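You operate a simulated robot arm through the tools that you are given. There is no shell and no other tool. Be economical: measure what you need, move in short steps, check, and stop when the job is done.

You are at the controls of a simulated two-armed robot. One attempt, no reset.

TASK
Fetch the 8 mm spanner and the red tape measure from the tool cabinet.
Fine: top and second drawer; lay both on top of the cabinet and shut the drawers.

It is judged by the outcome, as a careful person would: the job done as asked, and still so three seconds after it is handed in. It fails if anything else is knocked over, pushed out of place, dropped, spilled or broken.

THE ROBOT
Two 7-joint arms with fingered hands on one trunk, on a base that drives. Base frame: it is fixed to the floor where the robot stands at the start and does not move with it; the origin is under the middle of the robot, x ahead of it, y to its left, z up. Readings come in cm, rad, newtons and seconds.
The left shoulder is at the start at [7.1, 17.2, 125.2], the right one opposite. Places, roughly: red tool cabinet top [80, 20, 100]; second cabinet drawer [80, 20, 80]; top cabinet drawer [80, 20, 90]. Payload 5 kg a hand.
The TCP of each hand is the grasp point between the finger pads, 4.3 cm short of the fingertips. In the tool frame z runs along the fingers and y along their closing line. Largest opening 14.4 cm; the body of the gripper starts 5 cm behind the TCP. The gripper is a hand of 5 fingers: y runs from the thumb to the fingers, the wrist lies at [-2.1, -12.4, -22.1] in the tool frame, and closing takes about 1.5 s.
Orientation is that of the tool frame in the base frame, as a unit quaternion [w, x, y, z]. With the fingers straight down and the wrist toward the robot, the tool's x, y and z point along [0, 1, 0], [1, 0, 0] and [0, 0, -1] of the base frame.

THE INTERFACE
- The arms move only by the tool nudge_tool. It takes "left_increments", "right_increments" or both (then of equal length, played together; a hand with none holds still); each is a list of rows, each a list of 6 numbers: the shift along the base's x, y, z in units of 25 mm (1.0 is 25 mm), then the turn, a rotation vector about the base's x, y, z in units of 4 degrees (1.0 is 4 degrees). In form: [[dx, dy, dz, wx, wy, wz], ...]. A call has 1 to 12 rows; each row shifts and turns the commanded pose from where the row before left it. "left_fingers" and "right_fingers" are, for a hand that has rows, the gripper command, from -1 (fully open) to 1 (shut), values between in proportion, set as the call begins (left out, the last holds). A call with a number of a shift or a turn outside -1 to 1 is refused whole. Each row takes 0.2 s and may step no farther than 5 cm and 0.15 rad from the row before; otherwise, or with a gripper value out of range, the whole call is refused. A pose out of reach is approached as far as the arm can. The call stops where the force on the tool passes 90 N (or 10 N more than at its start, if that is more) or the arm is blocked; 0.2 s more then pass. Each finger travels about 4.5 cm/s and halts on what it meets, pressing with about 28 N; the grip force reading is that of the motor and also rises with nothing between the fingers. The clock runs only during rows and for 0.2 s after the last one: add rows that do not move to give the fingers time. The reply holds the time, the measured pose of the TCP, the force on the tool along the base axes, the opening and the grip force, in the units named above and with some noise, with the torque about the TCP (base axes, N m) and any sound that the robot's microphone picked up.
- Cameras (640 x 400 px; columns grow to the right, rows downward): "scene" is now at [12.99, 0.97, 148.6]; the picture's right is [0.25, -0.97, -0.00], its down [-0.63, -0.16, -0.76] and it looks along [0.73, 0.19, -0.65] (base axes); focal length 260 px, centre (320, 200). "left" rides on the left gripper at [-8.6, -10.8, -16.8] in its tool frame; the picture's right is [-0.80, -0.28, 0.53], its down [0.54, -0.73, 0.42] and it looks along [0.27, 0.63, 0.73] (tool axes); focal length 275 px, centre (320, 200). "right" rides on the right gripper at [8.6, -10.8, -16.8] in its tool frame; the picture's right is [-0.80, 0.28, -0.53], its down [-0.54, -0.73, 0.42] and it looks along [-0.27, 0.63, 0.73] (tool axes); focal length 275 px, centre (320, 200). There is no depth. A picture from a camera that has moved, and an enlarged one, comes with that camera's place and axes in the base frame and with its lens. The place of the scene camera against the robot may be out by one fixed shift of up to 1.8 cm in any direction.
- camera(camera): a new picture of that camera. It takes no simulated time.
- slide_trunk(by): slides the trunk up (or, below 0, down) by that many cm; the arms and the scene camera ride with it, the base frame stays. It gives what a move gives, with no picture.
- base_move(legs): drives the robot by 1 to 6 legs, each [ahead, left, turn to the left] in cm, cm and rad, along the robot's own axes; the way and the turn of a leg run together, so that a leg with both is an arc; at most 150 cm and 3.142 rad a leg. The arms and the cameras ride along, it lands a little off, and it stops where it bumps. It gives what a move gives.
- set_fingers(index, middle, ring, little, thumb_bend, thumb_turn, hand): sets how far each is bent, from 0 (flat) to 1 (curled in); at 0.3 the hand is open as for a grip, at 0.7 the pads meet at the TCP. One left out holds its place. A second passes; each finger stops where it meets its share of the squeeze, and holds until it gets a number again. A gripper value or a shape takes the hand back. It gives what a move gives, with no picture; readings hold the bend of each and the force on index, middle, ring, little, thumb and palm. thumb_turn goes from beside the hand (0) to across from the fingers (1), as for a grip.
- set_grasp(shape, hand): the hand has 5 fingers and takes this shape, open, in about a second: jaw (thumb against the fingers, like two jaws); tri (thumb and two fingers); tip (a fingertip pinch); poke (one finger out to press); point (the index stretched); flat (the hand flat); cup (the hand cupped); fist (a fist). The gripper value then closes the fingers along that shape, each until it touches; the sizes above hold for jaw. It gives what a move gives, with no picture.
- head_to(pan, tilt): turns the head with the scene camera to pan (to the left, within 1.501 rad either way) and tilt (down, from -0.506 to 1.204), counted from straight ahead of the robot. It gives what a move gives.
- close_up(camera, box): a new picture of the part [left, top, right, bottom] of that camera's present view, enlarged. It takes no simulated time.
- sign_off(): hands the job in; it is judged then, once.

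Go step by step. Nothing tells you exact positions but the pictures and the camera data: compare them with the known pose of the tool, close in by small moves and look again before you grip or let go. The budget is 120 turns and 100 pictures, counting those below and the enlarged ones. Unless the task says otherwise, let go and move clear before handing in, and close with one line.

The tools are called after "Call:" by a JSON object that holds its "api" and its "payload". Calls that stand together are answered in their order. nudge_tool: Moves the arms, as the interface text tells. Its arguments: {"type":"object","properties":{"left_increments":{"type":"array"},"left_fingers":{"type":"number"},"right_increments":{"type":"array"},"right_fingers":{"type":"number"}},"required":[]} The other tools are called the same way: slide_trunk (by) slides the trunk up or down; set_grasp (shape, hand) gives the hand a shape; set_fingers (index, middle, ring, little, thumb_bend, thumb_turn, hand) moves the fingers one by one; base_move (legs) drives the base; head_to (pan, tilt) turns the head that bears the scene camera; camera (camera) takes a picture; close_up (camera, box) takes an enlarged picture of a part of a camera's view; sign_off () hands the job in.

At the start:

```text
t: 0.0
left_tcp_pos: [77.91, 29.62, 124.94]
left_tool_rot: [0.0, 0.707, 0.707, -0.001]
left_contact_force: [0.0, -0.5, -0.2]
left_wrist_torque: [-0.05, -0.02, 0.01]
left_width: 14.38
left_grasp_force: 0.1
left_shape: jaw
left_bend: [0.3, 0.3, 0.3, 0.3, 0.3, 0.98]
left_finger forces: [0.0, 0.0, 0.0, 0.0, 0.0, 0.1]
right_tcp_pos: [80.49, -21.42, 122.41]
right_tool_rot: [0.0, 0.707, 0.707, 0.0]
right_contact_force: [-0.4, -1.0, 0.5]
right_wrist_torque: [-0.01, 0.0, -0.03]
right_width: 14.36
right_grasp_force: 0.1
right_shape: jaw
right_bend: [0.3, 0.3, 0.3, 0.3, 0.3, 0.98]
right_finger forces: [0.1, 0.0, 0.0, 0.0, 0.0, 0.1]
trunk travel left (down, up): [-35.0, 59.0]
robot x, y, heading: [-0.28, -0.17, 0.0]
head pan, tilt: [0.255, 0.71]
```

scene: 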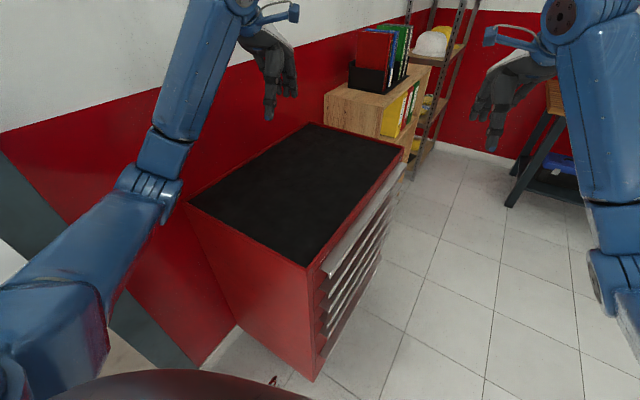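
right: 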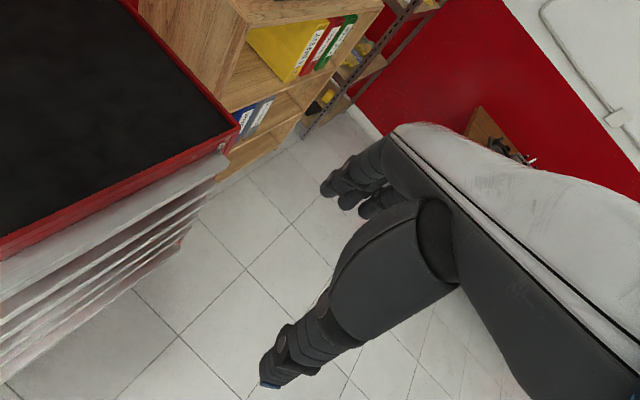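
left: 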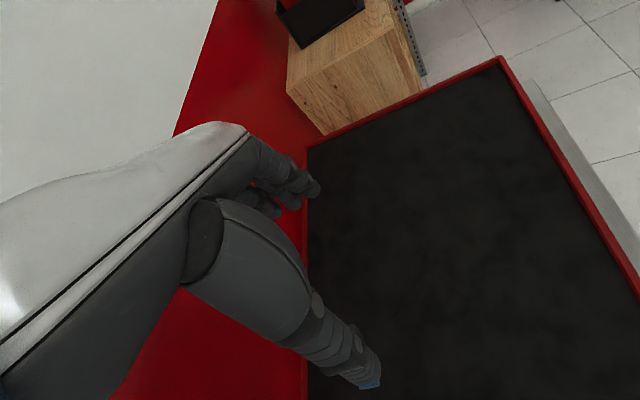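

The cabinet's drawers face to my right: the front edge runs from about (45, 13) to (103, -8). I'll look around to the right before I drive round to face the drawers.

Call:
{"api": "head_to", "payload": {"pan": -0.7, "tilt": 0.7}}

Call:
{"api": "camera", "payload": {"camera": "scene"}}

Call:
{"api": "head_to", "payload": {"pan": -1.5, "tilt": 0.7}}

Call:
{"api": "camera", "payload": {"camera": "scene"}}

```text
t: 1.2
left_tcp_pos: [77.74, 29.65, 124.91]
left_tool_rot: [-0.001, 0.708, 0.706, -0.001]
left_contact_force: [0.2, 0.0, 0.1]
left_wrist_torque: [-0.01, 0.02, 0.0]
left_width: 14.34
left_grasp_force: 0.1
left_shape: jaw
left_bend: [0.3, 0.3, 0.3, 0.3, 0.3, 0.98]
left_finger forces: [0.0, 0.1, 0.0, 0.1, 0.0, 0.1]
right_tcp_pos: [80.39, -21.28, 122.27]
right_tool_rot: [0.0, 0.707, 0.707, 0.001]
right_contact_force: [-0.5, 0.4, 0.0]
right_wrist_torque: [-0.03, 0.01, -0.01]
right_width: 14.36
right_grasp_force: 0.0
right_shape: jaw
right_bend: [0.3, 0.3, 0.3, 0.3, 0.3, 0.98]
right_finger forces: [0.0, 0.1, 0.1, 0.1, 0.1, 0.0]
trunk travel left (down, up): [-35.0, 59.0]
robot x, y, heading: [-0.06, 0.21, 0.002]
head pan, tilt: [-0.7, 0.7]
```

```text
96 pictures are left
camera scene: at [11.31, -6.62, 148.69], right [-0.64, -0.77, 0.0], down [-0.49, 0.41, -0.76], along [0.59, -0.49, -0.64], focal length 260 px, centre (320, 200)
```

scene: 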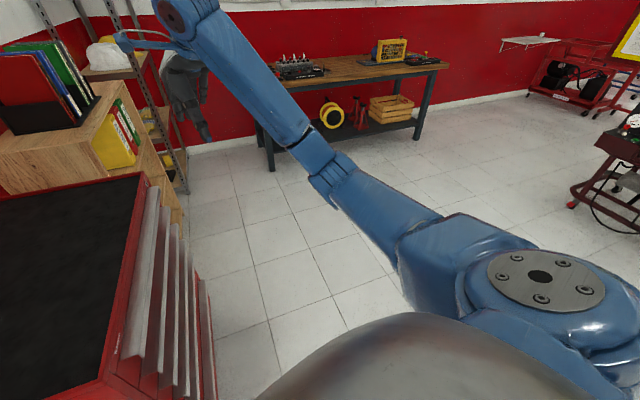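

```text
t: 2.4
left_tcp_pos: [77.84, 29.63, 124.85]
left_tool_rot: [-0.001, 0.707, 0.707, 0.0]
left_contact_force: [0.1, -0.2, -0.2]
left_wrist_torque: [-0.01, 0.0, 0.03]
left_width: 14.35
left_grasp_force: 0.0
left_shape: jaw
left_bend: [0.3, 0.3, 0.3, 0.3, 0.3, 0.98]
left_finger forces: [0.1, 0.0, 0.1, 0.0, 0.0, 0.1]
right_tcp_pos: [80.51, -21.39, 122.48]
right_tool_rot: [0.0, 0.708, 0.707, 0.0]
right_contact_force: [-0.3, 0.5, 0.1]
right_wrist_torque: [0.03, 0.02, -0.03]
right_width: 14.36
right_grasp_force: 0.2
right_shape: jaw
right_bend: [0.3, 0.3, 0.3, 0.3, 0.3, 0.98]
right_finger forces: [0.0, 0.0, 0.1, 0.0, 0.0, 0.0]
trunk travel left (down, up): [-35.0, 59.0]
robot x, y, heading: [-0.05, -0.03, -0.0]
head pan, tilt: [-1.499, 0.7]
```

```text
95 pictures are left
camera scene: at [5.43, -9.63, 148.7], right [-1.0, -0.07, 0.0], down [-0.05, 0.64, -0.76], along [0.06, -0.76, -0.64], focal length 260 px, centre (320, 200)
```

scene: 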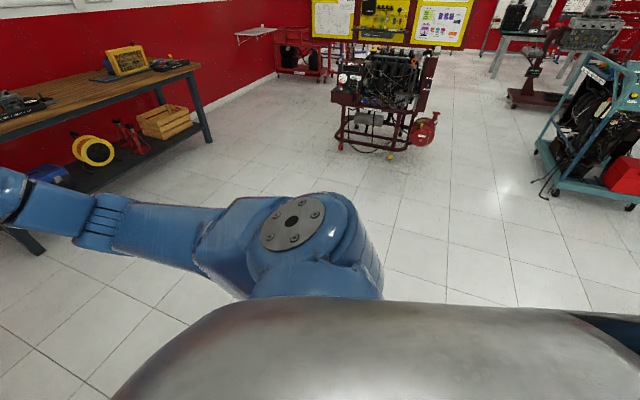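

The floor is clear. I'll shift right, turn to face the drawers, and come up in front of the cabinet.

Call:
{"api": "base_move", "payload": {"legs": [[0, -82, 0], [0, 0, 1.23], [14, -40, 0]]}}

Call:
{"api": "head_to", "payload": {"pan": 0, "tilt": 0.7}}

Call:
{"api": "camera", "payload": {"camera": "scene"}}

```text
t: 12.0
left_tcp_pos: [40.74, 1.48, 124.86]
left_tool_rot: [0.0, 0.169, 0.986, 0.0]
left_contact_force: [0.7, -0.3, -0.4]
left_wrist_torque: [0.0, -0.04, -0.03]
left_width: 14.37
left_grasp_force: 0.2
left_shape: jaw
left_bend: [0.3, 0.3, 0.3, 0.3, 0.3, 0.98]
left_finger forces: [0.0, 0.1, 0.0, 0.0, 0.0, 0.1]
right_tcp_pos: [89.61, -13.22, 122.41]
right_tool_rot: [0.0, 0.171, 0.985, 0.0]
right_contact_force: [0.2, -0.2, -0.3]
right_wrist_torque: [0.0, -0.03, -0.01]
right_width: 14.36
right_grasp_force: 0.1
right_shape: jaw
right_bend: [0.3, 0.3, 0.3, 0.3, 0.3, 0.98]
right_finger forces: [0.0, 0.1, 0.0, 0.0, 0.0, 0.0]
trunk travel left (down, up): [-35.0, 59.0]
robot x, y, heading: [42.39, -81.84, 1.231]
head pan, tilt: [-1.499, 0.7]
```

```text
t: 13.6
left_tcp_pos: [40.67, 1.47, 124.9]
left_tool_rot: [0.0, 0.169, 0.986, -0.001]
left_contact_force: [-0.9, 0.0, 0.2]
left_wrist_torque: [-0.01, 0.02, -0.03]
left_width: 14.37
left_grasp_force: 0.1
left_shape: jaw
left_bend: [0.3, 0.3, 0.3, 0.3, 0.3, 0.98]
left_finger forces: [0.0, 0.1, 0.0, 0.0, 0.0, 0.0]
right_tcp_pos: [89.48, -13.03, 122.34]
right_tool_rot: [0.0, 0.171, 0.985, 0.0]
right_contact_force: [-0.2, -0.3, -0.1]
right_wrist_torque: [0.0, 0.02, 0.0]
right_width: 14.36
right_grasp_force: 0.1
right_shape: jaw
right_bend: [0.3, 0.3, 0.3, 0.3, 0.3, 0.98]
right_finger forces: [0.0, 0.0, 0.0, 0.1, 0.0, 0.0]
trunk travel left (down, up): [-35.0, 59.0]
robot x, y, heading: [42.46, -81.71, 1.225]
head pan, tilt: [0.0, 0.7]
```

```text
94 pictures are left
camera scene: at [46.79, -70.16, 148.69], right [0.94, -0.34, 0.0], down [-0.22, -0.61, -0.76], along [0.26, 0.72, -0.64], focal length 260 px, centre (320, 200)
```

scene: 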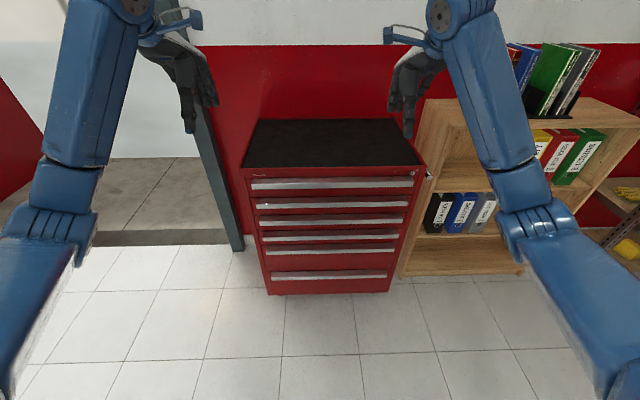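

I'm now squarely in front of the cabinet. I'll look closely at the top drawers and their handles.

Call:
{"api": "close_up", "payload": {"camera": "scene", "box": [230, 110, 440, 241]}}

Call:
{"api": "close_up", "payload": {"camera": "scene", "box": [360, 150, 456, 210]}}

```text
3.05 times, centred on (335, 176) of scene
camera zoom: at [46.79, -70.16, 148.69], right [0.94, -0.34, 0.0], down [-0.22, -0.61, -0.76], along [0.26, 0.72, -0.64], focal length 793 px, centre (274, 275)
```

zoom: 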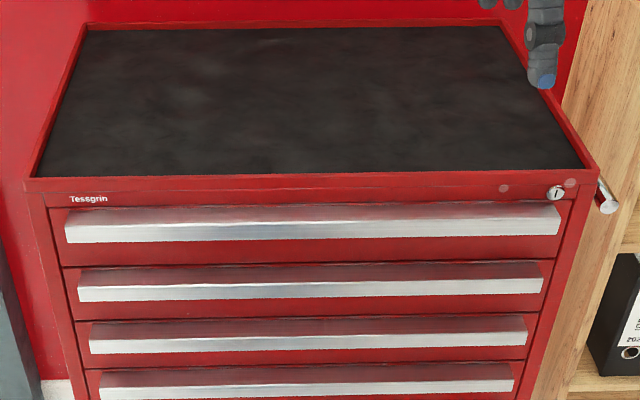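

```text
6.67 times, centred on (408, 180) of scene
camera zoom: at [46.79, -70.16, 148.69], right [0.94, -0.34, 0.0], down [-0.22, -0.61, -0.76], along [0.26, 0.72, -0.64], focal length 1734 px, centre (-267, 333)
```

zoom: 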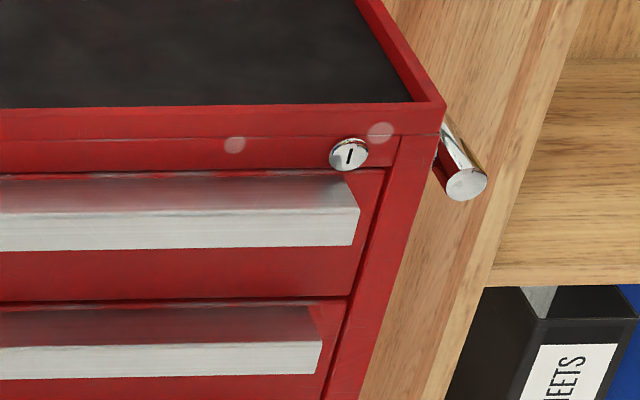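

The pulls are long lips about 9 cm apart, with the first at z≈95 and the second at z≈86. I'll turn the left hand to point forward with the thumb below. Its camera should then show the pull's profile.

Call:
{"api": "nudge_tool", "payload": {"left_increments": [[0.226, -0.345, 0, 0.942, -0.336, 0], [0.226, -0.345, 0, 0.942, -0.336, 0], [0.226, -0.345, 0, 0.942, -0.336, 0], [0.226, -0.345, 0, 0.942, -0.336, 0], [0.226, -0.345, 0, 0.942, -0.336, 0], [0.226, -0.345, 0, 0.942, -0.336, 0], [0.226, -0.345, 0, 0.942, -0.336, 0], [0.226, -0.345, 0, 0.942, -0.336, 0], [0.226, -0.345, 0, 0.942, -0.336, 0], [0.226, -0.345, 0, 0.942, -0.336, 0], [0.226, -0.345, 0, 0.942, -0.336, 0], [0.226, -0.345, 0, 0.942, -0.336, 0]]}}

Call:
{"api": "nudge_tool", "payload": {"left_increments": [[0.226, -0.345, 0, 0.942, -0.336, 0], [0.226, -0.345, 0, 0.942, -0.336, 0], [0.226, -0.345, 0, 0.942, -0.336, 0], [0.226, -0.345, 0, 0.942, -0.336, 0], [0.226, -0.345, -0.5, 0.942, -0.336, 0], [0.226, -0.345, -0.5, 0.942, -0.336, 0], [0.226, -0.345, -0.5, 0.942, -0.336, 0], [0.226, -0.345, -0.5, 0.942, -0.336, 0], [0.226, -0.345, -0.5, 0.942, -0.336, 0], [0.226, -0.345, -0.5, 0.942, -0.336, 0], [0.226, -0.345, -0.5, 0.471, -0.168, 0], [0, 0, 0, 0, 0, 0]]}}

Call:
{"api": "camera", "payload": {"camera": "left"}}

Call:
{"api": "camera", "payload": {"camera": "scene"}}

```text
t: 16.2
left_tcp_pos: [47.58, -8.72, 124.98]
left_tool_rot: [0.07, 0.155, 0.9, 0.402]
left_contact_force: [0.1, -0.4, 0.0]
left_wrist_torque: [-0.02, 0.01, -0.04]
left_width: 14.38
left_grasp_force: 0.0
left_shape: jaw
left_bend: [0.3, 0.3, 0.3, 0.3, 0.3, 0.98]
left_finger forces: [0.1, 0.1, 0.0, 0.0, 0.1, 0.0]
right_tcp_pos: [89.64, -13.15, 122.37]
right_tool_rot: [0.0, 0.171, 0.985, -0.001]
right_contact_force: [-0.4, -0.1, -0.3]
right_wrist_torque: [0.01, 0.01, -0.02]
right_width: 14.37
right_grasp_force: 0.0
right_shape: jaw
right_bend: [0.3, 0.3, 0.3, 0.3, 0.3, 0.98]
right_finger forces: [0.1, 0.0, 0.0, 0.0, 0.1, 0.0]
trunk travel left (down, up): [-35.0, 59.0]
robot x, y, heading: [42.26, -81.62, 1.23]
head pan, tilt: [0.0, 0.7]
```

```text
t: 18.8
left_tcp_pos: [53.35, -17.87, 116.43]
left_tool_rot: [0.103, 0.137, 0.687, 0.706]
left_contact_force: [-0.4, 0.4, -0.4]
left_wrist_torque: [-0.01, 0.0, 0.01]
left_width: 14.35
left_grasp_force: 0.1
left_shape: jaw
left_bend: [0.3, 0.3, 0.3, 0.3, 0.3, 0.97]
left_finger forces: [0.0, 0.1, 0.0, 0.0, 0.0, 0.0]
right_tcp_pos: [89.56, -13.06, 122.28]
right_tool_rot: [0.0, 0.169, 0.986, 0.0]
right_contact_force: [-0.3, 0.1, 0.4]
right_wrist_torque: [-0.03, -0.03, 0.0]
right_width: 14.38
right_grasp_force: 0.0
right_shape: jaw
right_bend: [0.3, 0.3, 0.3, 0.3, 0.3, 0.98]
right_finger forces: [0.1, 0.0, 0.1, 0.1, 0.0, 0.0]
trunk travel left (down, up): [-35.0, 59.0]
robot x, y, heading: [42.63, -81.87, 1.228]
head pan, tilt: [0.0, 0.7]
```

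```text
91 pictures are left
camera left: at [55.36, -36.19, 104.95], right [0.92, 0.25, -0.31], down [-0.4, 0.6, -0.69], along [0.02, 0.76, 0.65], focal length 275 px, centre (320, 200)
```

left: 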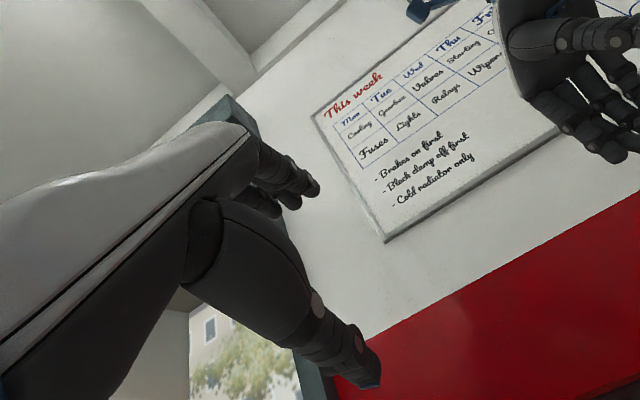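

```text
90 pictures are left
camera scene: at [46.71, -70.11, 148.69], right [0.94, -0.33, 0.0], down [-0.22, -0.61, -0.76], along [0.26, 0.72, -0.64], focal length 260 px, centre (320, 200)
```

scene: 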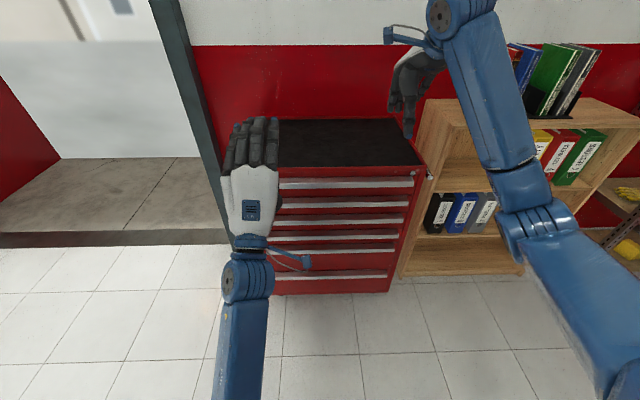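

The left hand points forward. I'll lower it in front of the drawers to look at the pulls from below.

Call:
{"api": "nudge_tool", "payload": {"left_increments": [[0, 0, -1, 0, 0, 0], [0, 0, -1, 0, 0, 0], [0, 0, -1, 0, 0, 0], [0, 0, -1, 0, 0, 0], [0, 0, -1, 0, 0, 0], [0, 0, -1, 0, 0, 0], [0, 0, -1, 0, 0, 0], [0, 0, -1, 0, 0, 0], [0, 0, -1, 0, 0, 0], [0, 0, -1, 0, 0, 0], [0, 0, -1, 0, 0, 0], [0, 0, 0, 0, 0, 0]]}}

Call:
{"api": "camera", "payload": {"camera": "left"}}

```text
t: 19.4
left_tcp_pos: [52.97, -18.19, 109.97]
left_tool_rot: [0.077, 0.179, 0.678, 0.709]
left_contact_force: [0.6, 0.8, 0.4]
left_wrist_torque: [0.0, 0.01, 0.02]
left_width: 14.39
left_grasp_force: 0.0
left_shape: jaw
left_bend: [0.3, 0.3, 0.3, 0.3, 0.3, 0.97]
left_finger forces: [0.0, 0.0, 0.0, 0.1, 0.1, 0.0]
right_tcp_pos: [89.67, -13.14, 122.48]
right_tool_rot: [0.0, 0.169, 0.986, 0.001]
right_contact_force: [0.0, 0.2, 1.3]
right_wrist_torque: [0.02, -0.01, -0.01]
right_width: 14.37
right_grasp_force: 0.1
right_shape: jaw
right_bend: [0.3, 0.3, 0.3, 0.3, 0.3, 0.98]
right_finger forces: [0.0, 0.0, 0.0, 0.0, 0.1, 0.0]
trunk travel left (down, up): [-35.0, 59.0]
robot x, y, heading: [42.16, -81.54, 1.231]
head pan, tilt: [0.0, 0.7]
stopped in row 3 (left hand): the arm was blocked; the commanded pose is now the measured one
```

```text
89 pictures are left
camera left: at [53.46, -36.12, 97.68], right [0.89, 0.24, -0.39], down [-0.45, 0.64, -0.63], along [0.1, 0.73, 0.67], focal length 275 px, centre (320, 200)
```

left: 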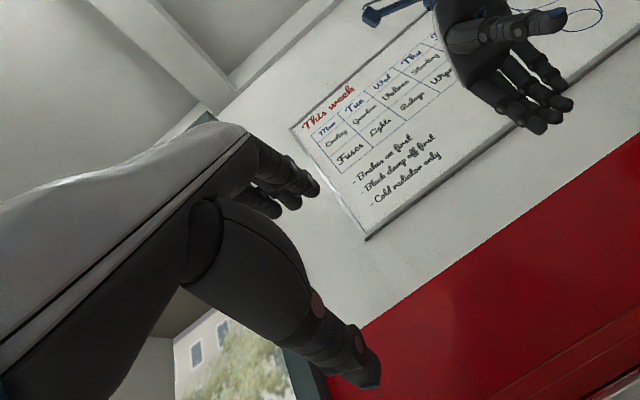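

The arm was cramped there. I'll back the robot off and lower the trunk so it works more extended.

Call:
{"api": "base_move", "payload": {"legs": [[-22, 0, 0]]}}

Call:
{"api": "slide_trunk", "payload": {"by": -22}}

Call:
{"api": "camera", "payload": {"camera": "left"}}

Call:
{"api": "camera", "payload": {"camera": "scene"}}

```text
t: 21.1
left_tcp_pos: [45.62, -38.68, 109.97]
left_tool_rot: [0.077, 0.179, 0.678, 0.709]
left_contact_force: [0.4, 1.4, -0.3]
left_wrist_torque: [-0.01, -0.02, -0.01]
left_width: 14.39
left_grasp_force: 0.2
left_shape: jaw
left_bend: [0.3, 0.3, 0.3, 0.3, 0.3, 0.97]
left_finger forces: [0.0, 0.0, 0.0, 0.1, 0.0, 0.1]
right_tcp_pos: [82.17, -33.48, 122.36]
right_tool_rot: [0.0, 0.168, 0.986, -0.001]
right_contact_force: [0.4, 0.2, 0.5]
right_wrist_torque: [-0.01, -0.01, -0.03]
right_width: 14.37
right_grasp_force: 0.1
right_shape: jaw
right_bend: [0.3, 0.3, 0.3, 0.3, 0.3, 0.98]
right_finger forces: [0.0, 0.1, 0.0, 0.0, 0.1, 0.0]
trunk travel left (down, up): [-35.0, 59.0]
robot x, y, heading: [34.95, -101.91, 1.23]
head pan, tilt: [0.0, 0.7]
```

```text
t: 23.5
left_tcp_pos: [45.57, -38.62, 88.06]
left_tool_rot: [0.076, 0.179, 0.677, 0.709]
left_contact_force: [-0.6, -0.3, 0.7]
left_wrist_torque: [-0.01, -0.02, 0.04]
left_width: 14.36
left_grasp_force: 0.0
left_shape: jaw
left_bend: [0.3, 0.3, 0.3, 0.3, 0.3, 0.97]
left_finger forces: [0.1, 0.1, 0.1, 0.0, 0.0, 0.0]
right_tcp_pos: [82.2, -33.54, 100.37]
right_tool_rot: [0.0, 0.169, 0.986, 0.0]
right_contact_force: [-0.1, -0.4, 0.1]
right_wrist_torque: [0.04, -0.03, -0.01]
right_width: 14.41
right_grasp_force: 0.1
right_shape: jaw
right_bend: [0.3, 0.3, 0.3, 0.3, 0.3, 0.98]
right_finger forces: [0.0, 0.0, 0.0, 0.0, 0.0, 0.1]
trunk travel left (down, up): [-13.0, 81.0]
robot x, y, heading: [35.01, -102.43, 1.23]
head pan, tilt: [0.0, 0.7]
```

```text
88 pictures are left
camera left: at [46.1, -56.58, 75.71], right [0.89, 0.24, -0.39], down [-0.45, 0.64, -0.63], along [0.1, 0.73, 0.67], focal length 275 px, centre (320, 200)
```

left: 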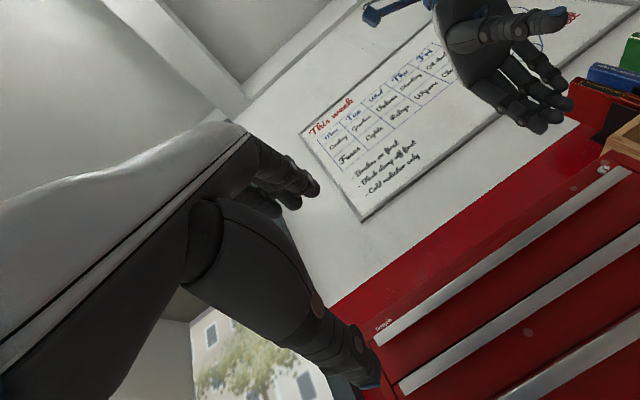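

```text
87 pictures are left
camera scene: at [39.49, -90.71, 126.7], right [0.94, -0.33, 0.0], down [-0.21, -0.61, -0.76], along [0.25, 0.72, -0.64], focal length 260 px, centre (320, 200)
```

scene: 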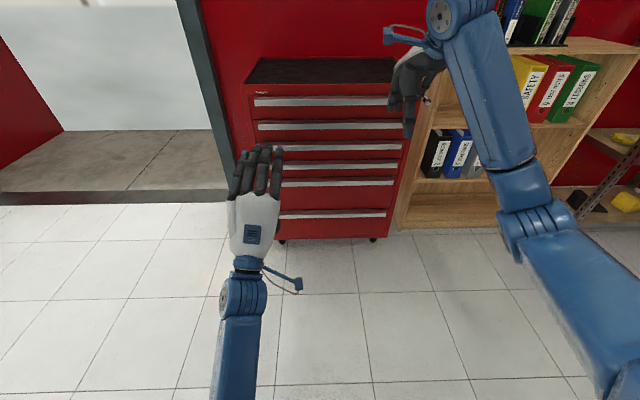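

Call:
{"api": "close_up", "payload": {"camera": "left", "box": [360, 140, 640, 315]}}

Call:
{"api": "close_up", "payload": {"camera": "scene", "box": [220, 50, 444, 190]}}

```text
2.29 times, centred on (500, 228) of left
camera zoom: at [46.1, -56.58, 75.71], right [0.89, 0.24, -0.39], down [-0.45, 0.64, -0.63], along [0.1, 0.73, 0.67], focal length 629 px, centre (-91, 137)
```

zoom: 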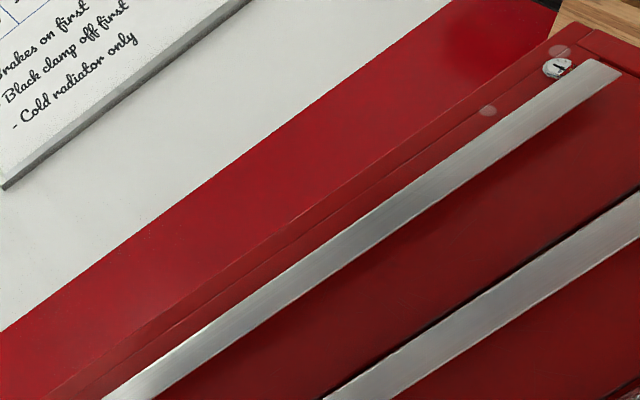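

```text
2.86 times, centred on (332, 120) of scene
camera zoom: at [39.49, -90.71, 126.7], right [0.94, -0.33, 0.0], down [-0.21, -0.61, -0.76], along [0.25, 0.72, -0.64], focal length 743 px, centre (286, 429)
```

zoom: 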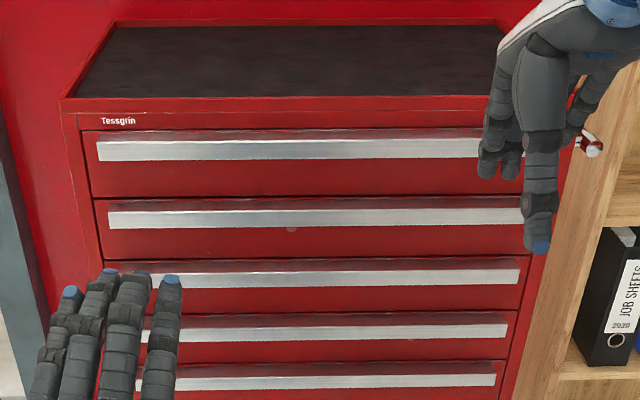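

The pull is a shallow hook, about 2 cm deep. Its lip is at z≈91–93 and f≈26 along my forward direction. I'll bring the left hand forward half open, thumb below, and stop short to check.

Call:
{"api": "nudge_tool", "payload": {"left_increments": [[0.55, 0.98, 0.13, -0.25, -0.49, 0.09], [0.55, 0.98, 0.13, -0.25, -0.49, 0.09], [0.55, 0.98, 0.13, -0.25, -0.49, 0.09], [0.55, 0.98, 0.13, -0.25, -0.49, 0.09], [0.55, 0.98, 0.13, 0, 0, 0], [0.55, 0.98, 0.13, 0, 0, 0], [0.55, 0.98, 0.13, 0, 0, 0], [0.55, 0.98, 0.13, 0, 0, 0], [0.55, 0.98, 0.13, 0, 0, 0], [0.55, 0.98, 0.13, 0, 0, 0], [0.55, 0.98, 0.13, 0, 0, 0], [0.55, 0.98, 0.13, 0, 0, 0]], "left_fingers": 0}}

Call:
{"api": "camera", "payload": {"camera": "left"}}

Call:
{"api": "close_up", "payload": {"camera": "scene", "box": [220, 50, 444, 190]}}

```text
t: 24.6
left_tcp_pos: [49.04, -26.62, 85.91]
left_tool_rot: [0.065, 0.165, 0.695, 0.697]
left_contact_force: [0.3, 0.3, 0.0]
left_wrist_torque: [-0.02, -0.02, -0.02]
left_width: 7.26
left_grasp_force: 0.0
left_shape: jaw
left_bend: [0.74, 0.45, 0.42, 0.4, 0.7, 1.0]
left_finger forces: [0.1, 0.1, 0.0, 0.0, 0.1, 0.0]
right_tcp_pos: [82.11, -33.41, 100.4]
right_tool_rot: [0.0, 0.168, 0.986, 0.0]
right_contact_force: [0.4, -0.9, -0.3]
right_wrist_torque: [0.0, 0.0, 0.01]
right_width: 14.35
right_grasp_force: 0.2
right_shape: jaw
right_bend: [0.3, 0.3, 0.3, 0.3, 0.3, 0.98]
right_finger forces: [0.0, 0.0, 0.0, 0.1, 0.0, 0.1]
trunk travel left (down, up): [-13.0, 81.0]
robot x, y, heading: [35.13, -102.34, 1.232]
head pan, tilt: [0.0, 0.7]
stopped in row 5 (left hand): the arm was blocked; the commanded pose is now the measured one
```

```text
84 pictures are left
camera left: at [50.27, -44.99, 74.33], right [0.88, 0.26, -0.4], down [-0.47, 0.59, -0.65], along [0.07, 0.76, 0.64], focal length 275 px, centre (320, 200)
```

left: 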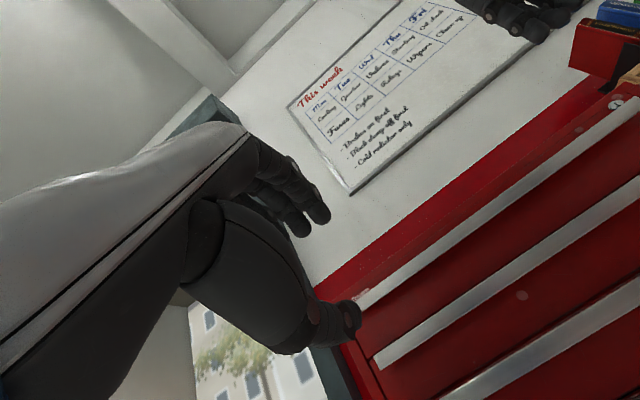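

```text
2.86 times, centred on (332, 120) of scene
camera zoom: at [39.51, -90.65, 126.69], right [0.94, -0.33, 0.0], down [-0.21, -0.61, -0.76], along [0.25, 0.72, -0.64], focal length 743 px, centre (286, 429)
```

zoom: 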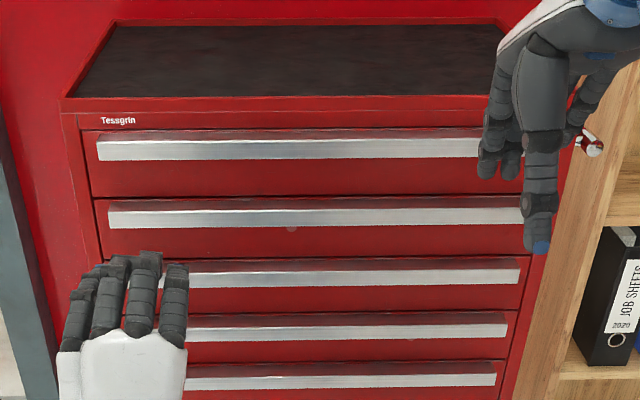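

A wrist limit again, because the hand is too far below the shoulder for a level pose. I'll lower the trunk the rest of the way and raise the hand to handle height.

Call:
{"api": "slide_trunk", "payload": {"by": -12.5}}

Call:
{"api": "nudge_tool", "payload": {"left_increments": [[0, 0, 1, 0, 0, 0], [0, 0, 1, 0, 0, 0], [0, 0, 1, 0, 0, 0], [0, 0, 1, 0, 0, 0], [0, 0, 1, 0, 0, 0], [0, 0, 1, 0, 0, 0], [0, 0, 1, 0, 0, 0], [0, 0, 0.5, 0, 0, 0], [0, 0, 0, 0, 0, 0]], "left_fingers": 0}}

```text
t: 26.4
left_tcp_pos: [49.13, -26.82, 80.5]
left_tool_rot: [0.063, 0.167, 0.693, 0.699]
left_contact_force: [-0.3, 2.2, -1.6]
left_wrist_torque: [0.09, -0.06, -0.18]
left_width: 7.21
left_grasp_force: 0.0
left_shape: jaw
left_bend: [0.74, 0.45, 0.42, 0.4, 0.7, 1.0]
left_finger forces: [0.0, 0.1, 0.1, 0.1, 0.0, 0.1]
right_tcp_pos: [82.12, -33.76, 94.59]
right_tool_rot: [-0.001, 0.167, 0.986, 0.002]
right_contact_force: [-0.8, 2.9, -2.0]
right_wrist_torque: [-0.26, -0.16, 0.03]
right_width: 14.35
right_grasp_force: 0.0
right_shape: jaw
right_bend: [0.3, 0.3, 0.3, 0.3, 0.3, 0.98]
right_finger forces: [0.0, 0.1, 0.1, 0.0, 0.1, 0.0]
trunk travel left (down, up): [-6.5, 87.5]
robot x, y, heading: [35.41, -101.78, 1.228]
head pan, tilt: [0.0, 0.7]
stopped: the arm was blocked; the commanded pose is now the measured one
```

```text
t: 28.4
left_tcp_pos: [48.98, -26.51, 98.83]
left_tool_rot: [0.063, 0.167, 0.69, 0.701]
left_contact_force: [-0.3, 0.6, -0.3]
left_wrist_torque: [0.01, -0.03, 0.0]
left_width: 7.21
left_grasp_force: 0.0
left_shape: jaw
left_bend: [0.74, 0.45, 0.42, 0.4, 0.7, 1.0]
left_finger forces: [0.1, 0.0, 0.0, 0.0, 0.0, 0.1]
right_tcp_pos: [82.17, -33.4, 93.9]
right_tool_rot: [-0.001, 0.168, 0.986, 0.0]
right_contact_force: [-0.3, -0.5, 0.2]
right_wrist_torque: [-0.01, 0.01, 0.02]
right_width: 14.37
right_grasp_force: 0.0
right_shape: jaw
right_bend: [0.3, 0.3, 0.3, 0.3, 0.3, 0.98]
right_finger forces: [0.0, 0.0, 0.0, 0.0, 0.0, 0.0]
trunk travel left (down, up): [-6.5, 87.5]
robot x, y, heading: [35.18, -102.32, 1.235]
head pan, tilt: [0.0, 0.7]
```

Call:
{"api": "nudge_tool", "payload": {"left_increments": [[0.52, 0.75, 0, -0.057, -0.205, -0.017], [0.52, 0.75, 0, -0.057, -0.205, -0.017], [0.52, 0.75, 0, -0.057, -0.205, -0.017], [0.52, 0.75, 0, -0.057, -0.205, -0.017], [0.52, 0.75, 0, -0.057, -0.205, -0.017], [0.52, 0.75, 0, -0.057, -0.205, -0.017], [0.52, 0.75, 0, -0.057, -0.205, -0.017], [0.52, 0.75, 0, -0.057, -0.205, -0.017], [0.52, 0.75, 0, -0.057, -0.205, -0.017], [0.52, 0.75, 0, -0.057, -0.205, -0.017], [0, 0, 0, 0, 0, 0]]}}

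Call:
{"api": "camera", "payload": {"camera": "left"}}

Call:
{"api": "camera", "payload": {"camera": "scene"}}

```text
t: 30.8
left_tcp_pos: [60.48, -6.6, 98.42]
left_tool_rot: [0.102, 0.124, 0.696, 0.7]
left_contact_force: [1.1, -0.2, -0.1]
left_wrist_torque: [-0.02, 0.01, 0.02]
left_width: 7.19
left_grasp_force: 0.0
left_shape: jaw
left_bend: [0.74, 0.45, 0.42, 0.4, 0.7, 1.0]
left_finger forces: [0.0, 0.0, 0.0, 0.0, 0.0, 0.0]
right_tcp_pos: [82.21, -33.42, 93.78]
right_tool_rot: [-0.001, 0.168, 0.986, 0.001]
right_contact_force: [0.5, -0.2, -0.1]
right_wrist_torque: [0.01, -0.02, 0.02]
right_width: 14.4
right_grasp_force: 0.2
right_shape: jaw
right_bend: [0.3, 0.3, 0.3, 0.3, 0.3, 0.98]
right_finger forces: [0.1, 0.0, 0.0, 0.1, 0.0, 0.1]
trunk travel left (down, up): [-6.5, 87.5]
robot x, y, heading: [35.03, -102.42, 1.232]
head pan, tilt: [0.0, 0.7]
```

```text
82 pictures are left
camera left: at [63.08, -25.03, 87.45], right [0.92, 0.26, -0.31], down [-0.4, 0.58, -0.71], along [-0.01, 0.77, 0.64], focal length 275 px, centre (320, 200)
```

left: 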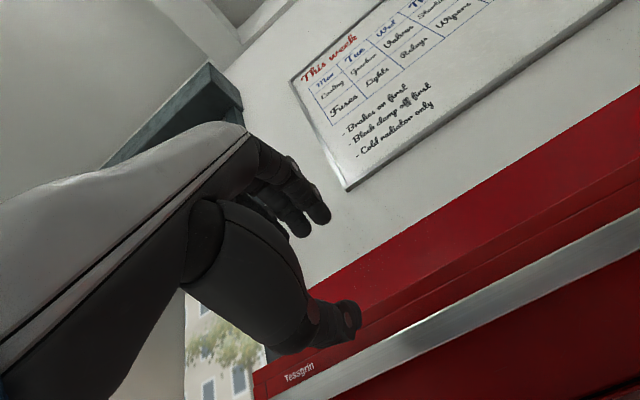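

```text
81 pictures are left
camera scene: at [39.48, -90.68, 120.24], right [0.94, -0.33, 0.0], down [-0.21, -0.61, -0.76], along [0.25, 0.72, -0.64], focal length 260 px, centre (320, 200)
```

scene: 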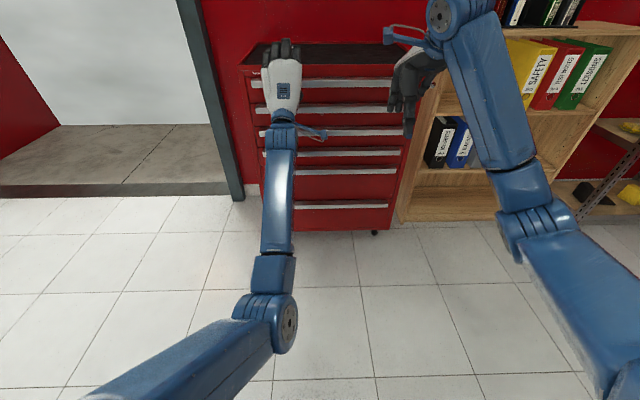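

The left-hand view agrees: the lip runs from z≈90.6 to 92.7. I'll drop to that height and close most of the gap.

Call:
{"api": "nudge_tool", "payload": {"left_increments": [[0, 0, -0.9, 0, 0, 0], [0, 0, -0.9, 0, 0, 0], [0, 0, -0.88, 0, 0, 0], [0.168, 0.471, 0, 0, 0, 0], [0.168, 0.471, 0, 0, 0, 0], [0.168, 0.471, 0, 0, 0, 0], [0.168, 0.471, 0, 0, 0, 0], [0, 0, 0, 0, 0, 0], [0, 0, 0, 0, 0, 0]]}}

Call:
{"api": "camera", "payload": {"camera": "left"}}

Call:
{"api": "close_up", "payload": {"camera": "scene", "box": [220, 20, 380, 120]}}

```text
t: 32.8
left_tcp_pos: [63.48, -2.78, 92.2]
left_tool_rot: [0.118, 0.119, 0.697, 0.698]
left_contact_force: [-0.2, -1.0, -0.7]
left_wrist_torque: [-0.01, 0.02, -0.02]
left_width: 7.23
left_grasp_force: 0.0
left_shape: jaw
left_bend: [0.74, 0.45, 0.42, 0.4, 0.7, 1.0]
left_finger forces: [0.0, 0.0, 0.0, 0.0, 0.1, 0.0]
right_tcp_pos: [82.22, -33.57, 93.88]
right_tool_rot: [0.0, 0.169, 0.986, 0.0]
right_contact_force: [-0.1, 0.6, -0.4]
right_wrist_torque: [-0.02, 0.0, 0.0]
right_width: 14.4
right_grasp_force: 0.0
right_shape: jaw
right_bend: [0.3, 0.3, 0.3, 0.3, 0.3, 0.98]
right_finger forces: [0.0, 0.1, 0.0, 0.1, 0.0, 0.0]
trunk travel left (down, up): [-6.5, 87.5]
robot x, y, heading: [35.15, -101.94, 1.231]
head pan, tilt: [0.0, 0.7]
```

```text
80 pictures are left
camera left: at [65.96, -21.31, 81.36], right [0.93, 0.24, -0.28], down [-0.37, 0.58, -0.72], along [-0.01, 0.78, 0.63], focal length 275 px, centre (320, 200)
```

left: 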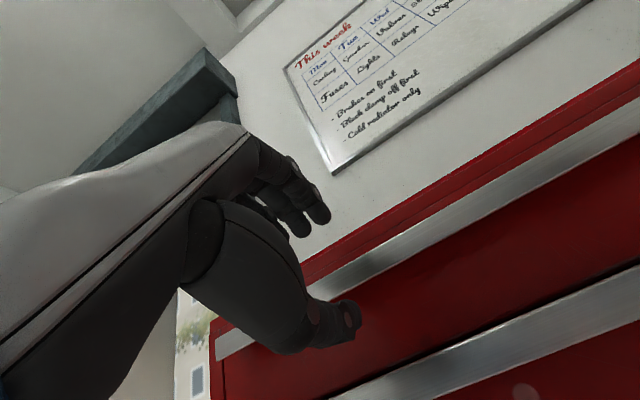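

```text
4.00 times, centred on (300, 70) of scene
camera zoom: at [39.5, -90.66, 120.23], right [0.94, -0.33, 0.0], down [-0.21, -0.61, -0.76], along [0.25, 0.72, -0.64], focal length 1040 px, centre (400, 720)
```

zoom: 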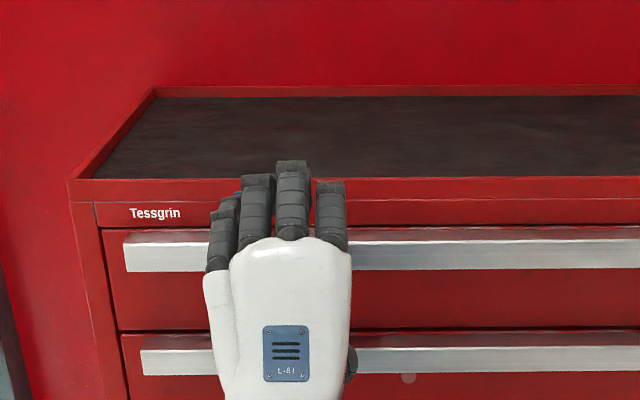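

Aligned: fingers above the lip, thumb below. I'll creep forward to it.

Call:
{"api": "nudge_tool", "payload": {"left_increments": [[0.067, 0.188, -0.03, 0, 0, 0], [0.067, 0.188, -0.03, 0, 0, 0], [0.067, 0.188, -0.03, 0, 0, 0], [0.067, 0.188, -0.03, 0, 0, 0], [0.067, 0.188, 0, 0, 0, 0], [0.067, 0.188, 0, 0, 0, 0], [0.067, 0.188, 0, 0, 0, 0], [0.067, 0.188, 0, 0, 0, 0], [0.067, 0.188, 0, 0, 0, 0], [0, 0, 0, 0, 0, 0]]}}

Call:
{"api": "camera", "payload": {"camera": "left"}}

Call:
{"api": "close_up", "payload": {"camera": "scene", "box": [220, 20, 380, 120]}}

```text
t: 35.0
left_tcp_pos: [65.24, 1.29, 91.95]
left_tool_rot: [0.12, 0.12, 0.697, 0.697]
left_contact_force: [0.9, 0.8, -0.6]
left_wrist_torque: [0.03, -0.01, 0.01]
left_width: 7.22
left_grasp_force: 0.1
left_shape: jaw
left_bend: [0.74, 0.45, 0.42, 0.4, 0.7, 1.0]
left_finger forces: [0.1, 0.0, 0.0, 0.1, 0.1, 0.0]
right_tcp_pos: [82.08, -33.44, 93.99]
right_tool_rot: [0.0, 0.168, 0.986, -0.001]
right_contact_force: [0.2, 0.5, -0.1]
right_wrist_torque: [-0.01, 0.01, -0.04]
right_width: 14.37
right_grasp_force: 0.0
right_shape: jaw
right_bend: [0.3, 0.3, 0.3, 0.3, 0.3, 0.98]
right_finger forces: [0.1, 0.1, 0.0, 0.0, 0.0, 0.1]
trunk travel left (down, up): [-6.5, 87.5]
robot x, y, heading: [35.03, -102.35, 1.232]
head pan, tilt: [0.0, 0.7]
```

```text
78 pictures are left
camera left: at [67.69, -17.27, 81.1], right [0.93, 0.24, -0.28], down [-0.37, 0.58, -0.73], along [-0.01, 0.78, 0.63], focal length 275 px, centre (320, 200)
```

left: 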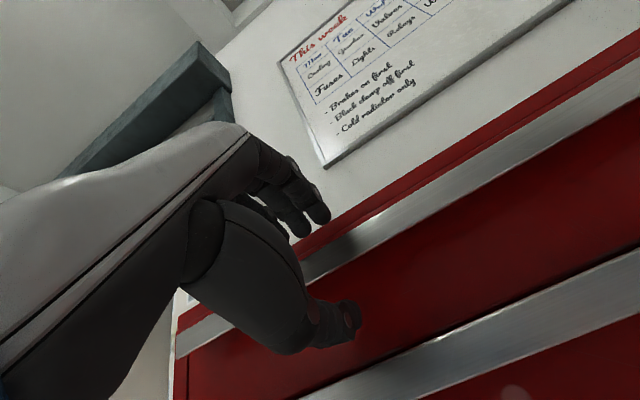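

```text
4.00 times, centred on (300, 70) of scene
camera zoom: at [39.49, -90.67, 120.23], right [0.94, -0.33, 0.0], down [-0.21, -0.61, -0.76], along [0.25, 0.72, -0.64], focal length 1040 px, centre (400, 720)
```

zoom: 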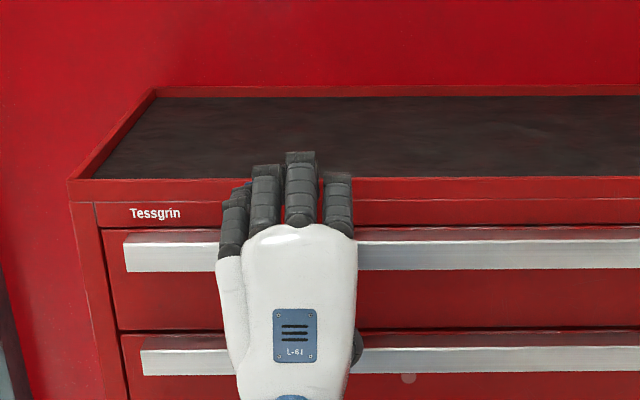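

Call:
{"api": "nudge_tool", "payload": {"left_increments": [[0.05, 0.141, 0, 0, 0, 0], [0.05, 0.141, 0, 0, 0, 0], [0.05, 0.141, 0, 0, 0, 0], [0.05, 0.141, 0, 0, 0, 0], [0, 0, 0, 0, 0, 0]]}}

Call:
{"api": "nudge_tool", "payload": {"left_increments": [[0, 0, 0, 0, 0, 0], [0, 0, 0, 0, 0, 0], [0, 0, 0, 0, 0, 0], [0, 0, 0, 0, 0, 0], [0, 0, 0, 0, 0, 0], [0, 0, 0, 0, 0, 0], [0, 0, 0, 0, 0, 0], [0, 0, 0, 0, 0, 0]], "left_fingers": 1}}

Call:
{"api": "camera", "payload": {"camera": "left"}}

Call:
{"api": "close_up", "payload": {"camera": "scene", "box": [220, 20, 380, 120]}}

```text
t: 36.2
left_tcp_pos: [65.51, 2.35, 92.18]
left_tool_rot: [0.119, 0.119, 0.696, 0.698]
left_contact_force: [-13.3, -36.2, -3.4]
left_wrist_torque: [-1.18, 0.39, -0.1]
left_width: 7.26
left_grasp_force: 0.0
left_shape: jaw
left_bend: [0.74, 0.45, 0.42, 0.4, 0.71, 1.0]
left_finger forces: [6.2, 4.7, 0.0, 0.1, 28.4, 0.0]
right_tcp_pos: [82.07, -33.75, 94.1]
right_tool_rot: [0.0, 0.169, 0.986, 0.001]
right_contact_force: [-0.7, 0.3, -0.5]
right_wrist_torque: [0.01, -0.01, 0.01]
right_width: 14.36
right_grasp_force: 0.1
right_shape: jaw
right_bend: [0.3, 0.3, 0.3, 0.3, 0.3, 0.98]
right_finger forces: [0.0, 0.0, 0.1, 0.0, 0.0, 0.0]
trunk travel left (down, up): [-6.5, 87.5]
robot x, y, heading: [35.03, -102.32, 1.229]
head pan, tilt: [0.0, 0.7]
```

```text
t: 38.0
left_tcp_pos: [65.67, 2.64, 92.04]
left_tool_rot: [0.119, 0.119, 0.696, 0.698]
left_contact_force: [-2.5, -15.1, -5.1]
left_wrist_torque: [0.49, -0.27, -0.25]
left_width: 3.19
left_grasp_force: 27.9
left_shape: jaw
left_bend: [0.74, 0.62, 0.61, 0.58, 0.8, 1.0]
left_finger forces: [22.6, 1.3, 0.0, 0.0, 21.3, 0.0]
right_tcp_pos: [82.15, -33.66, 93.99]
right_tool_rot: [0.0, 0.168, 0.986, -0.001]
right_contact_force: [0.6, -0.4, -0.2]
right_wrist_torque: [0.03, 0.0, -0.02]
right_width: 14.35
right_grasp_force: 0.2
right_shape: jaw
right_bend: [0.3, 0.3, 0.3, 0.3, 0.3, 0.98]
right_finger forces: [0.0, 0.0, 0.1, 0.0, 0.1, 0.1]
trunk travel left (down, up): [-6.5, 87.5]
robot x, y, heading: [34.73, -102.15, 1.23]
head pan, tilt: [0.0, 0.7]
```

```text
76 pictures are left
camera left: at [68.17, -15.97, 81.16], right [0.93, 0.24, -0.28], down [-0.37, 0.58, -0.73], along [-0.01, 0.78, 0.63], focal length 275 px, centre (320, 200)
```

left: 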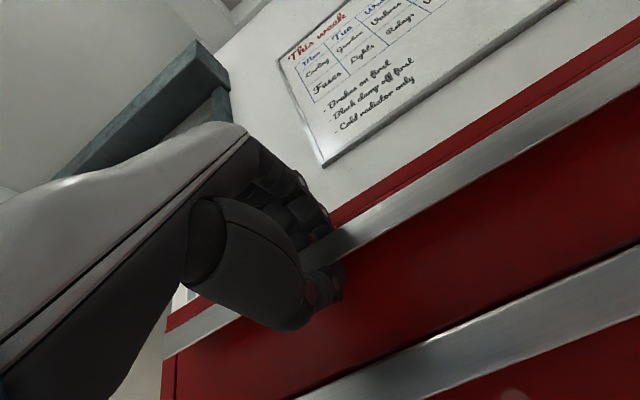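

```text
4.00 times, centred on (300, 70) of scene
camera zoom: at [39.48, -90.75, 120.24], right [0.94, -0.33, 0.0], down [-0.21, -0.61, -0.77], along [0.25, 0.72, -0.64], focal length 1040 px, centre (400, 720)
```

zoom: 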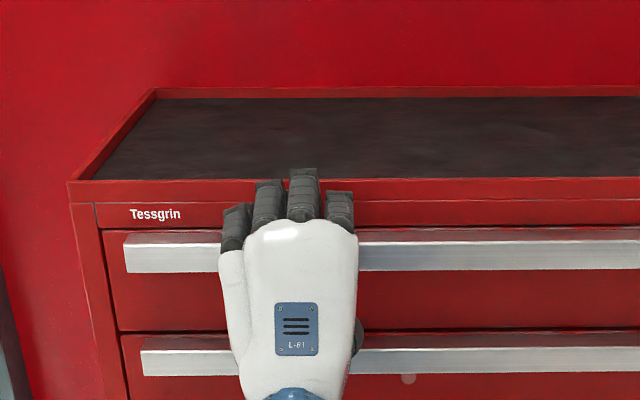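

The lip is gripped between thumb and index. I'll pull gently and see whether the drawer follows.

Call:
{"api": "nudge_tool", "payload": {"left_increments": [[-0.067, -0.188, 0, 0, 0, 0], [-0.067, -0.188, 0, 0, 0, 0], [-0.067, -0.188, 0, 0, 0, 0], [-0.067, -0.188, 0, 0, 0, 0], [-0.067, -0.188, 0, 0, 0, 0], [-0.067, -0.188, 0, 0, 0, 0], [-0.067, -0.188, 0, 0, 0, 0], [-0.067, -0.188, 0, 0, 0, 0]]}}

Call:
{"api": "camera", "payload": {"camera": "scene"}}

```text
t: 39.8
left_tcp_pos: [64.34, -0.87, 91.86]
left_tool_rot: [0.12, 0.121, 0.697, 0.696]
left_contact_force: [5.1, -1.3, -4.9]
left_wrist_torque: [0.28, -0.12, -0.16]
left_width: 3.0
left_grasp_force: 27.5
left_shape: jaw
left_bend: [0.74, 0.61, 0.61, 0.58, 0.79, 1.0]
left_finger forces: [9.5, 1.5, 0.0, 0.0, 16.9, 0.0]
right_tcp_pos: [82.26, -33.44, 93.86]
right_tool_rot: [0.0, 0.168, 0.986, -0.001]
right_contact_force: [-1.0, -0.8, -0.8]
right_wrist_torque: [-0.02, 0.04, 0.01]
right_width: 14.38
right_grasp_force: 0.0
right_shape: jaw
right_bend: [0.3, 0.3, 0.3, 0.3, 0.3, 0.98]
right_finger forces: [0.1, 0.0, 0.1, 0.1, 0.0, 0.1]
trunk travel left (down, up): [-6.5, 87.5]
robot x, y, heading: [35.43, -102.1, 1.235]
head pan, tilt: [0.0, 0.7]
```

```text
74 pictures are left
camera scene: at [39.56, -90.64, 120.22], right [0.94, -0.33, 0.0], down [-0.22, -0.61, -0.76], along [0.25, 0.72, -0.64], focal length 260 px, centre (320, 200)
```

scene: 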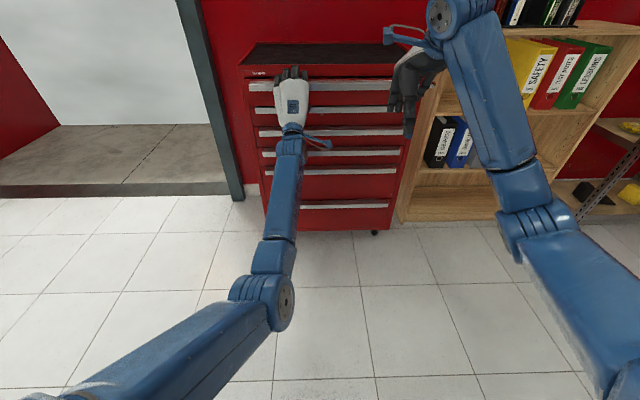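

The drawer is sliding. The right hand hangs in its path, so I'll raise that while continuing to pull.

Call:
{"api": "nudge_tool", "payload": {"left_increments": [[-0.134, -0.376, 0, 0, 0, 0], [-0.134, -0.376, 0, 0, 0, 0], [-0.134, -0.376, 0, 0, 0, 0], [-0.134, -0.376, 0, 0, 0, 0], [-0.134, -0.376, 0, 0, 0, 0], [-0.134, -0.376, 0, 0, 0, 0], [-0.134, -0.376, 0, 0, 0, 0], [-0.134, -0.376, 0, 0, 0, 0], [-0.134, -0.376, 0, 0, 0, 0], [-0.134, -0.376, 0, 0, 0, 0]], "right_increments": [[0, 0, 0.8, 0, 0, 0], [0, 0, 0.8, 0, 0, 0], [0, 0, 0.8, 0, 0, 0], [0, 0, 0.8, 0, 0, 0], [0, 0, 0.8, 0, 0, 0], [0, 0, 0.8, 0, 0, 0], [0, 0, 0.8, 0, 0, 0], [0, 0, 0.8, 0, 0, 0], [0, 0, 0.8, 0, 0, 0], [0, 0, 0.8, 0, 0, 0]]}}

Call:
{"api": "camera", "payload": {"camera": "scene"}}

```text
t: 42.0
left_tcp_pos: [59.34, -8.79, 93.52]
left_tool_rot: [0.102, 0.122, 0.689, 0.707]
left_contact_force: [30.8, -8.3, -36.2]
left_wrist_torque: [-0.46, -0.12, -0.38]
left_width: 3.64
left_grasp_force: 28.0
left_shape: jaw
left_bend: [0.74, 0.62, 0.61, 0.58, 0.75, 0.93]
left_finger forces: [0.0, 0.1, 0.1, 0.2, 54.8, 0.0]
right_tcp_pos: [82.56, -33.26, 113.72]
right_tool_rot: [-0.001, 0.168, 0.986, -0.002]
right_contact_force: [-0.4, 0.0, 0.3]
right_wrist_torque: [-0.01, -0.01, 0.03]
right_width: 14.37
right_grasp_force: 0.0
right_shape: jaw
right_bend: [0.3, 0.3, 0.3, 0.3, 0.3, 0.98]
right_finger forces: [0.1, 0.0, 0.1, 0.0, 0.1, 0.0]
trunk travel left (down, up): [-6.5, 87.5]
robot x, y, heading: [35.46, -102.32, 1.238]
head pan, tilt: [0.0, 0.7]
```

```text
73 pictures are left
camera scene: at [39.88, -90.42, 120.17], right [0.94, -0.33, 0.0], down [-0.22, -0.61, -0.76], along [0.25, 0.72, -0.65], focal length 260 px, centre (320, 200)
```

scene: 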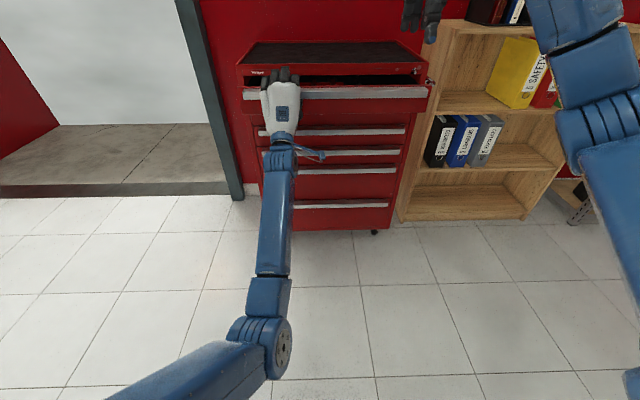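

The drawer is about 12 cm out and the arm is nearing its limit again. The thumb is still hooked behind the lip, so I'll pull the rest by backing the base.

Call:
{"api": "base_move", "payload": {"legs": [[-8, 0, 0]]}}

Call:
{"api": "camera", "payload": {"camera": "scene"}}

```text
t: 43.0
left_tcp_pos: [56.49, -16.69, 92.9]
left_tool_rot: [0.099, 0.123, 0.69, 0.706]
left_contact_force: [24.0, -7.4, -30.6]
left_wrist_torque: [-0.46, 0.09, -0.4]
left_width: 3.22
left_grasp_force: 27.8
left_shape: jaw
left_bend: [0.74, 0.62, 0.61, 0.58, 0.77, 0.94]
left_finger forces: [0.5, 0.0, 0.0, 0.0, 50.7, 0.1]
right_tcp_pos: [79.65, -40.99, 113.77]
right_tool_rot: [-0.001, 0.167, 0.986, -0.001]
right_contact_force: [-0.7, 0.0, 0.9]
right_wrist_torque: [0.04, -0.06, 0.01]
right_width: 14.39
right_grasp_force: 0.0
right_shape: jaw
right_bend: [0.3, 0.3, 0.3, 0.3, 0.3, 0.98]
right_finger forces: [0.0, 0.1, 0.0, 0.0, 0.0, 0.1]
trunk travel left (down, up): [-6.5, 87.5]
robot x, y, heading: [32.43, -109.69, 1.232]
head pan, tilt: [0.0, 0.7]
```

```text
72 pictures are left
camera scene: at [37.09, -98.11, 120.21], right [0.94, -0.33, 0.0], down [-0.22, -0.61, -0.76], along [0.25, 0.72, -0.65], focal length 260 px, centre (320, 200)
```

scene: 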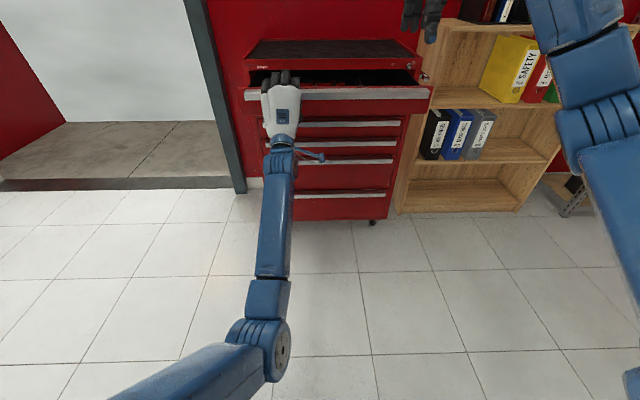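

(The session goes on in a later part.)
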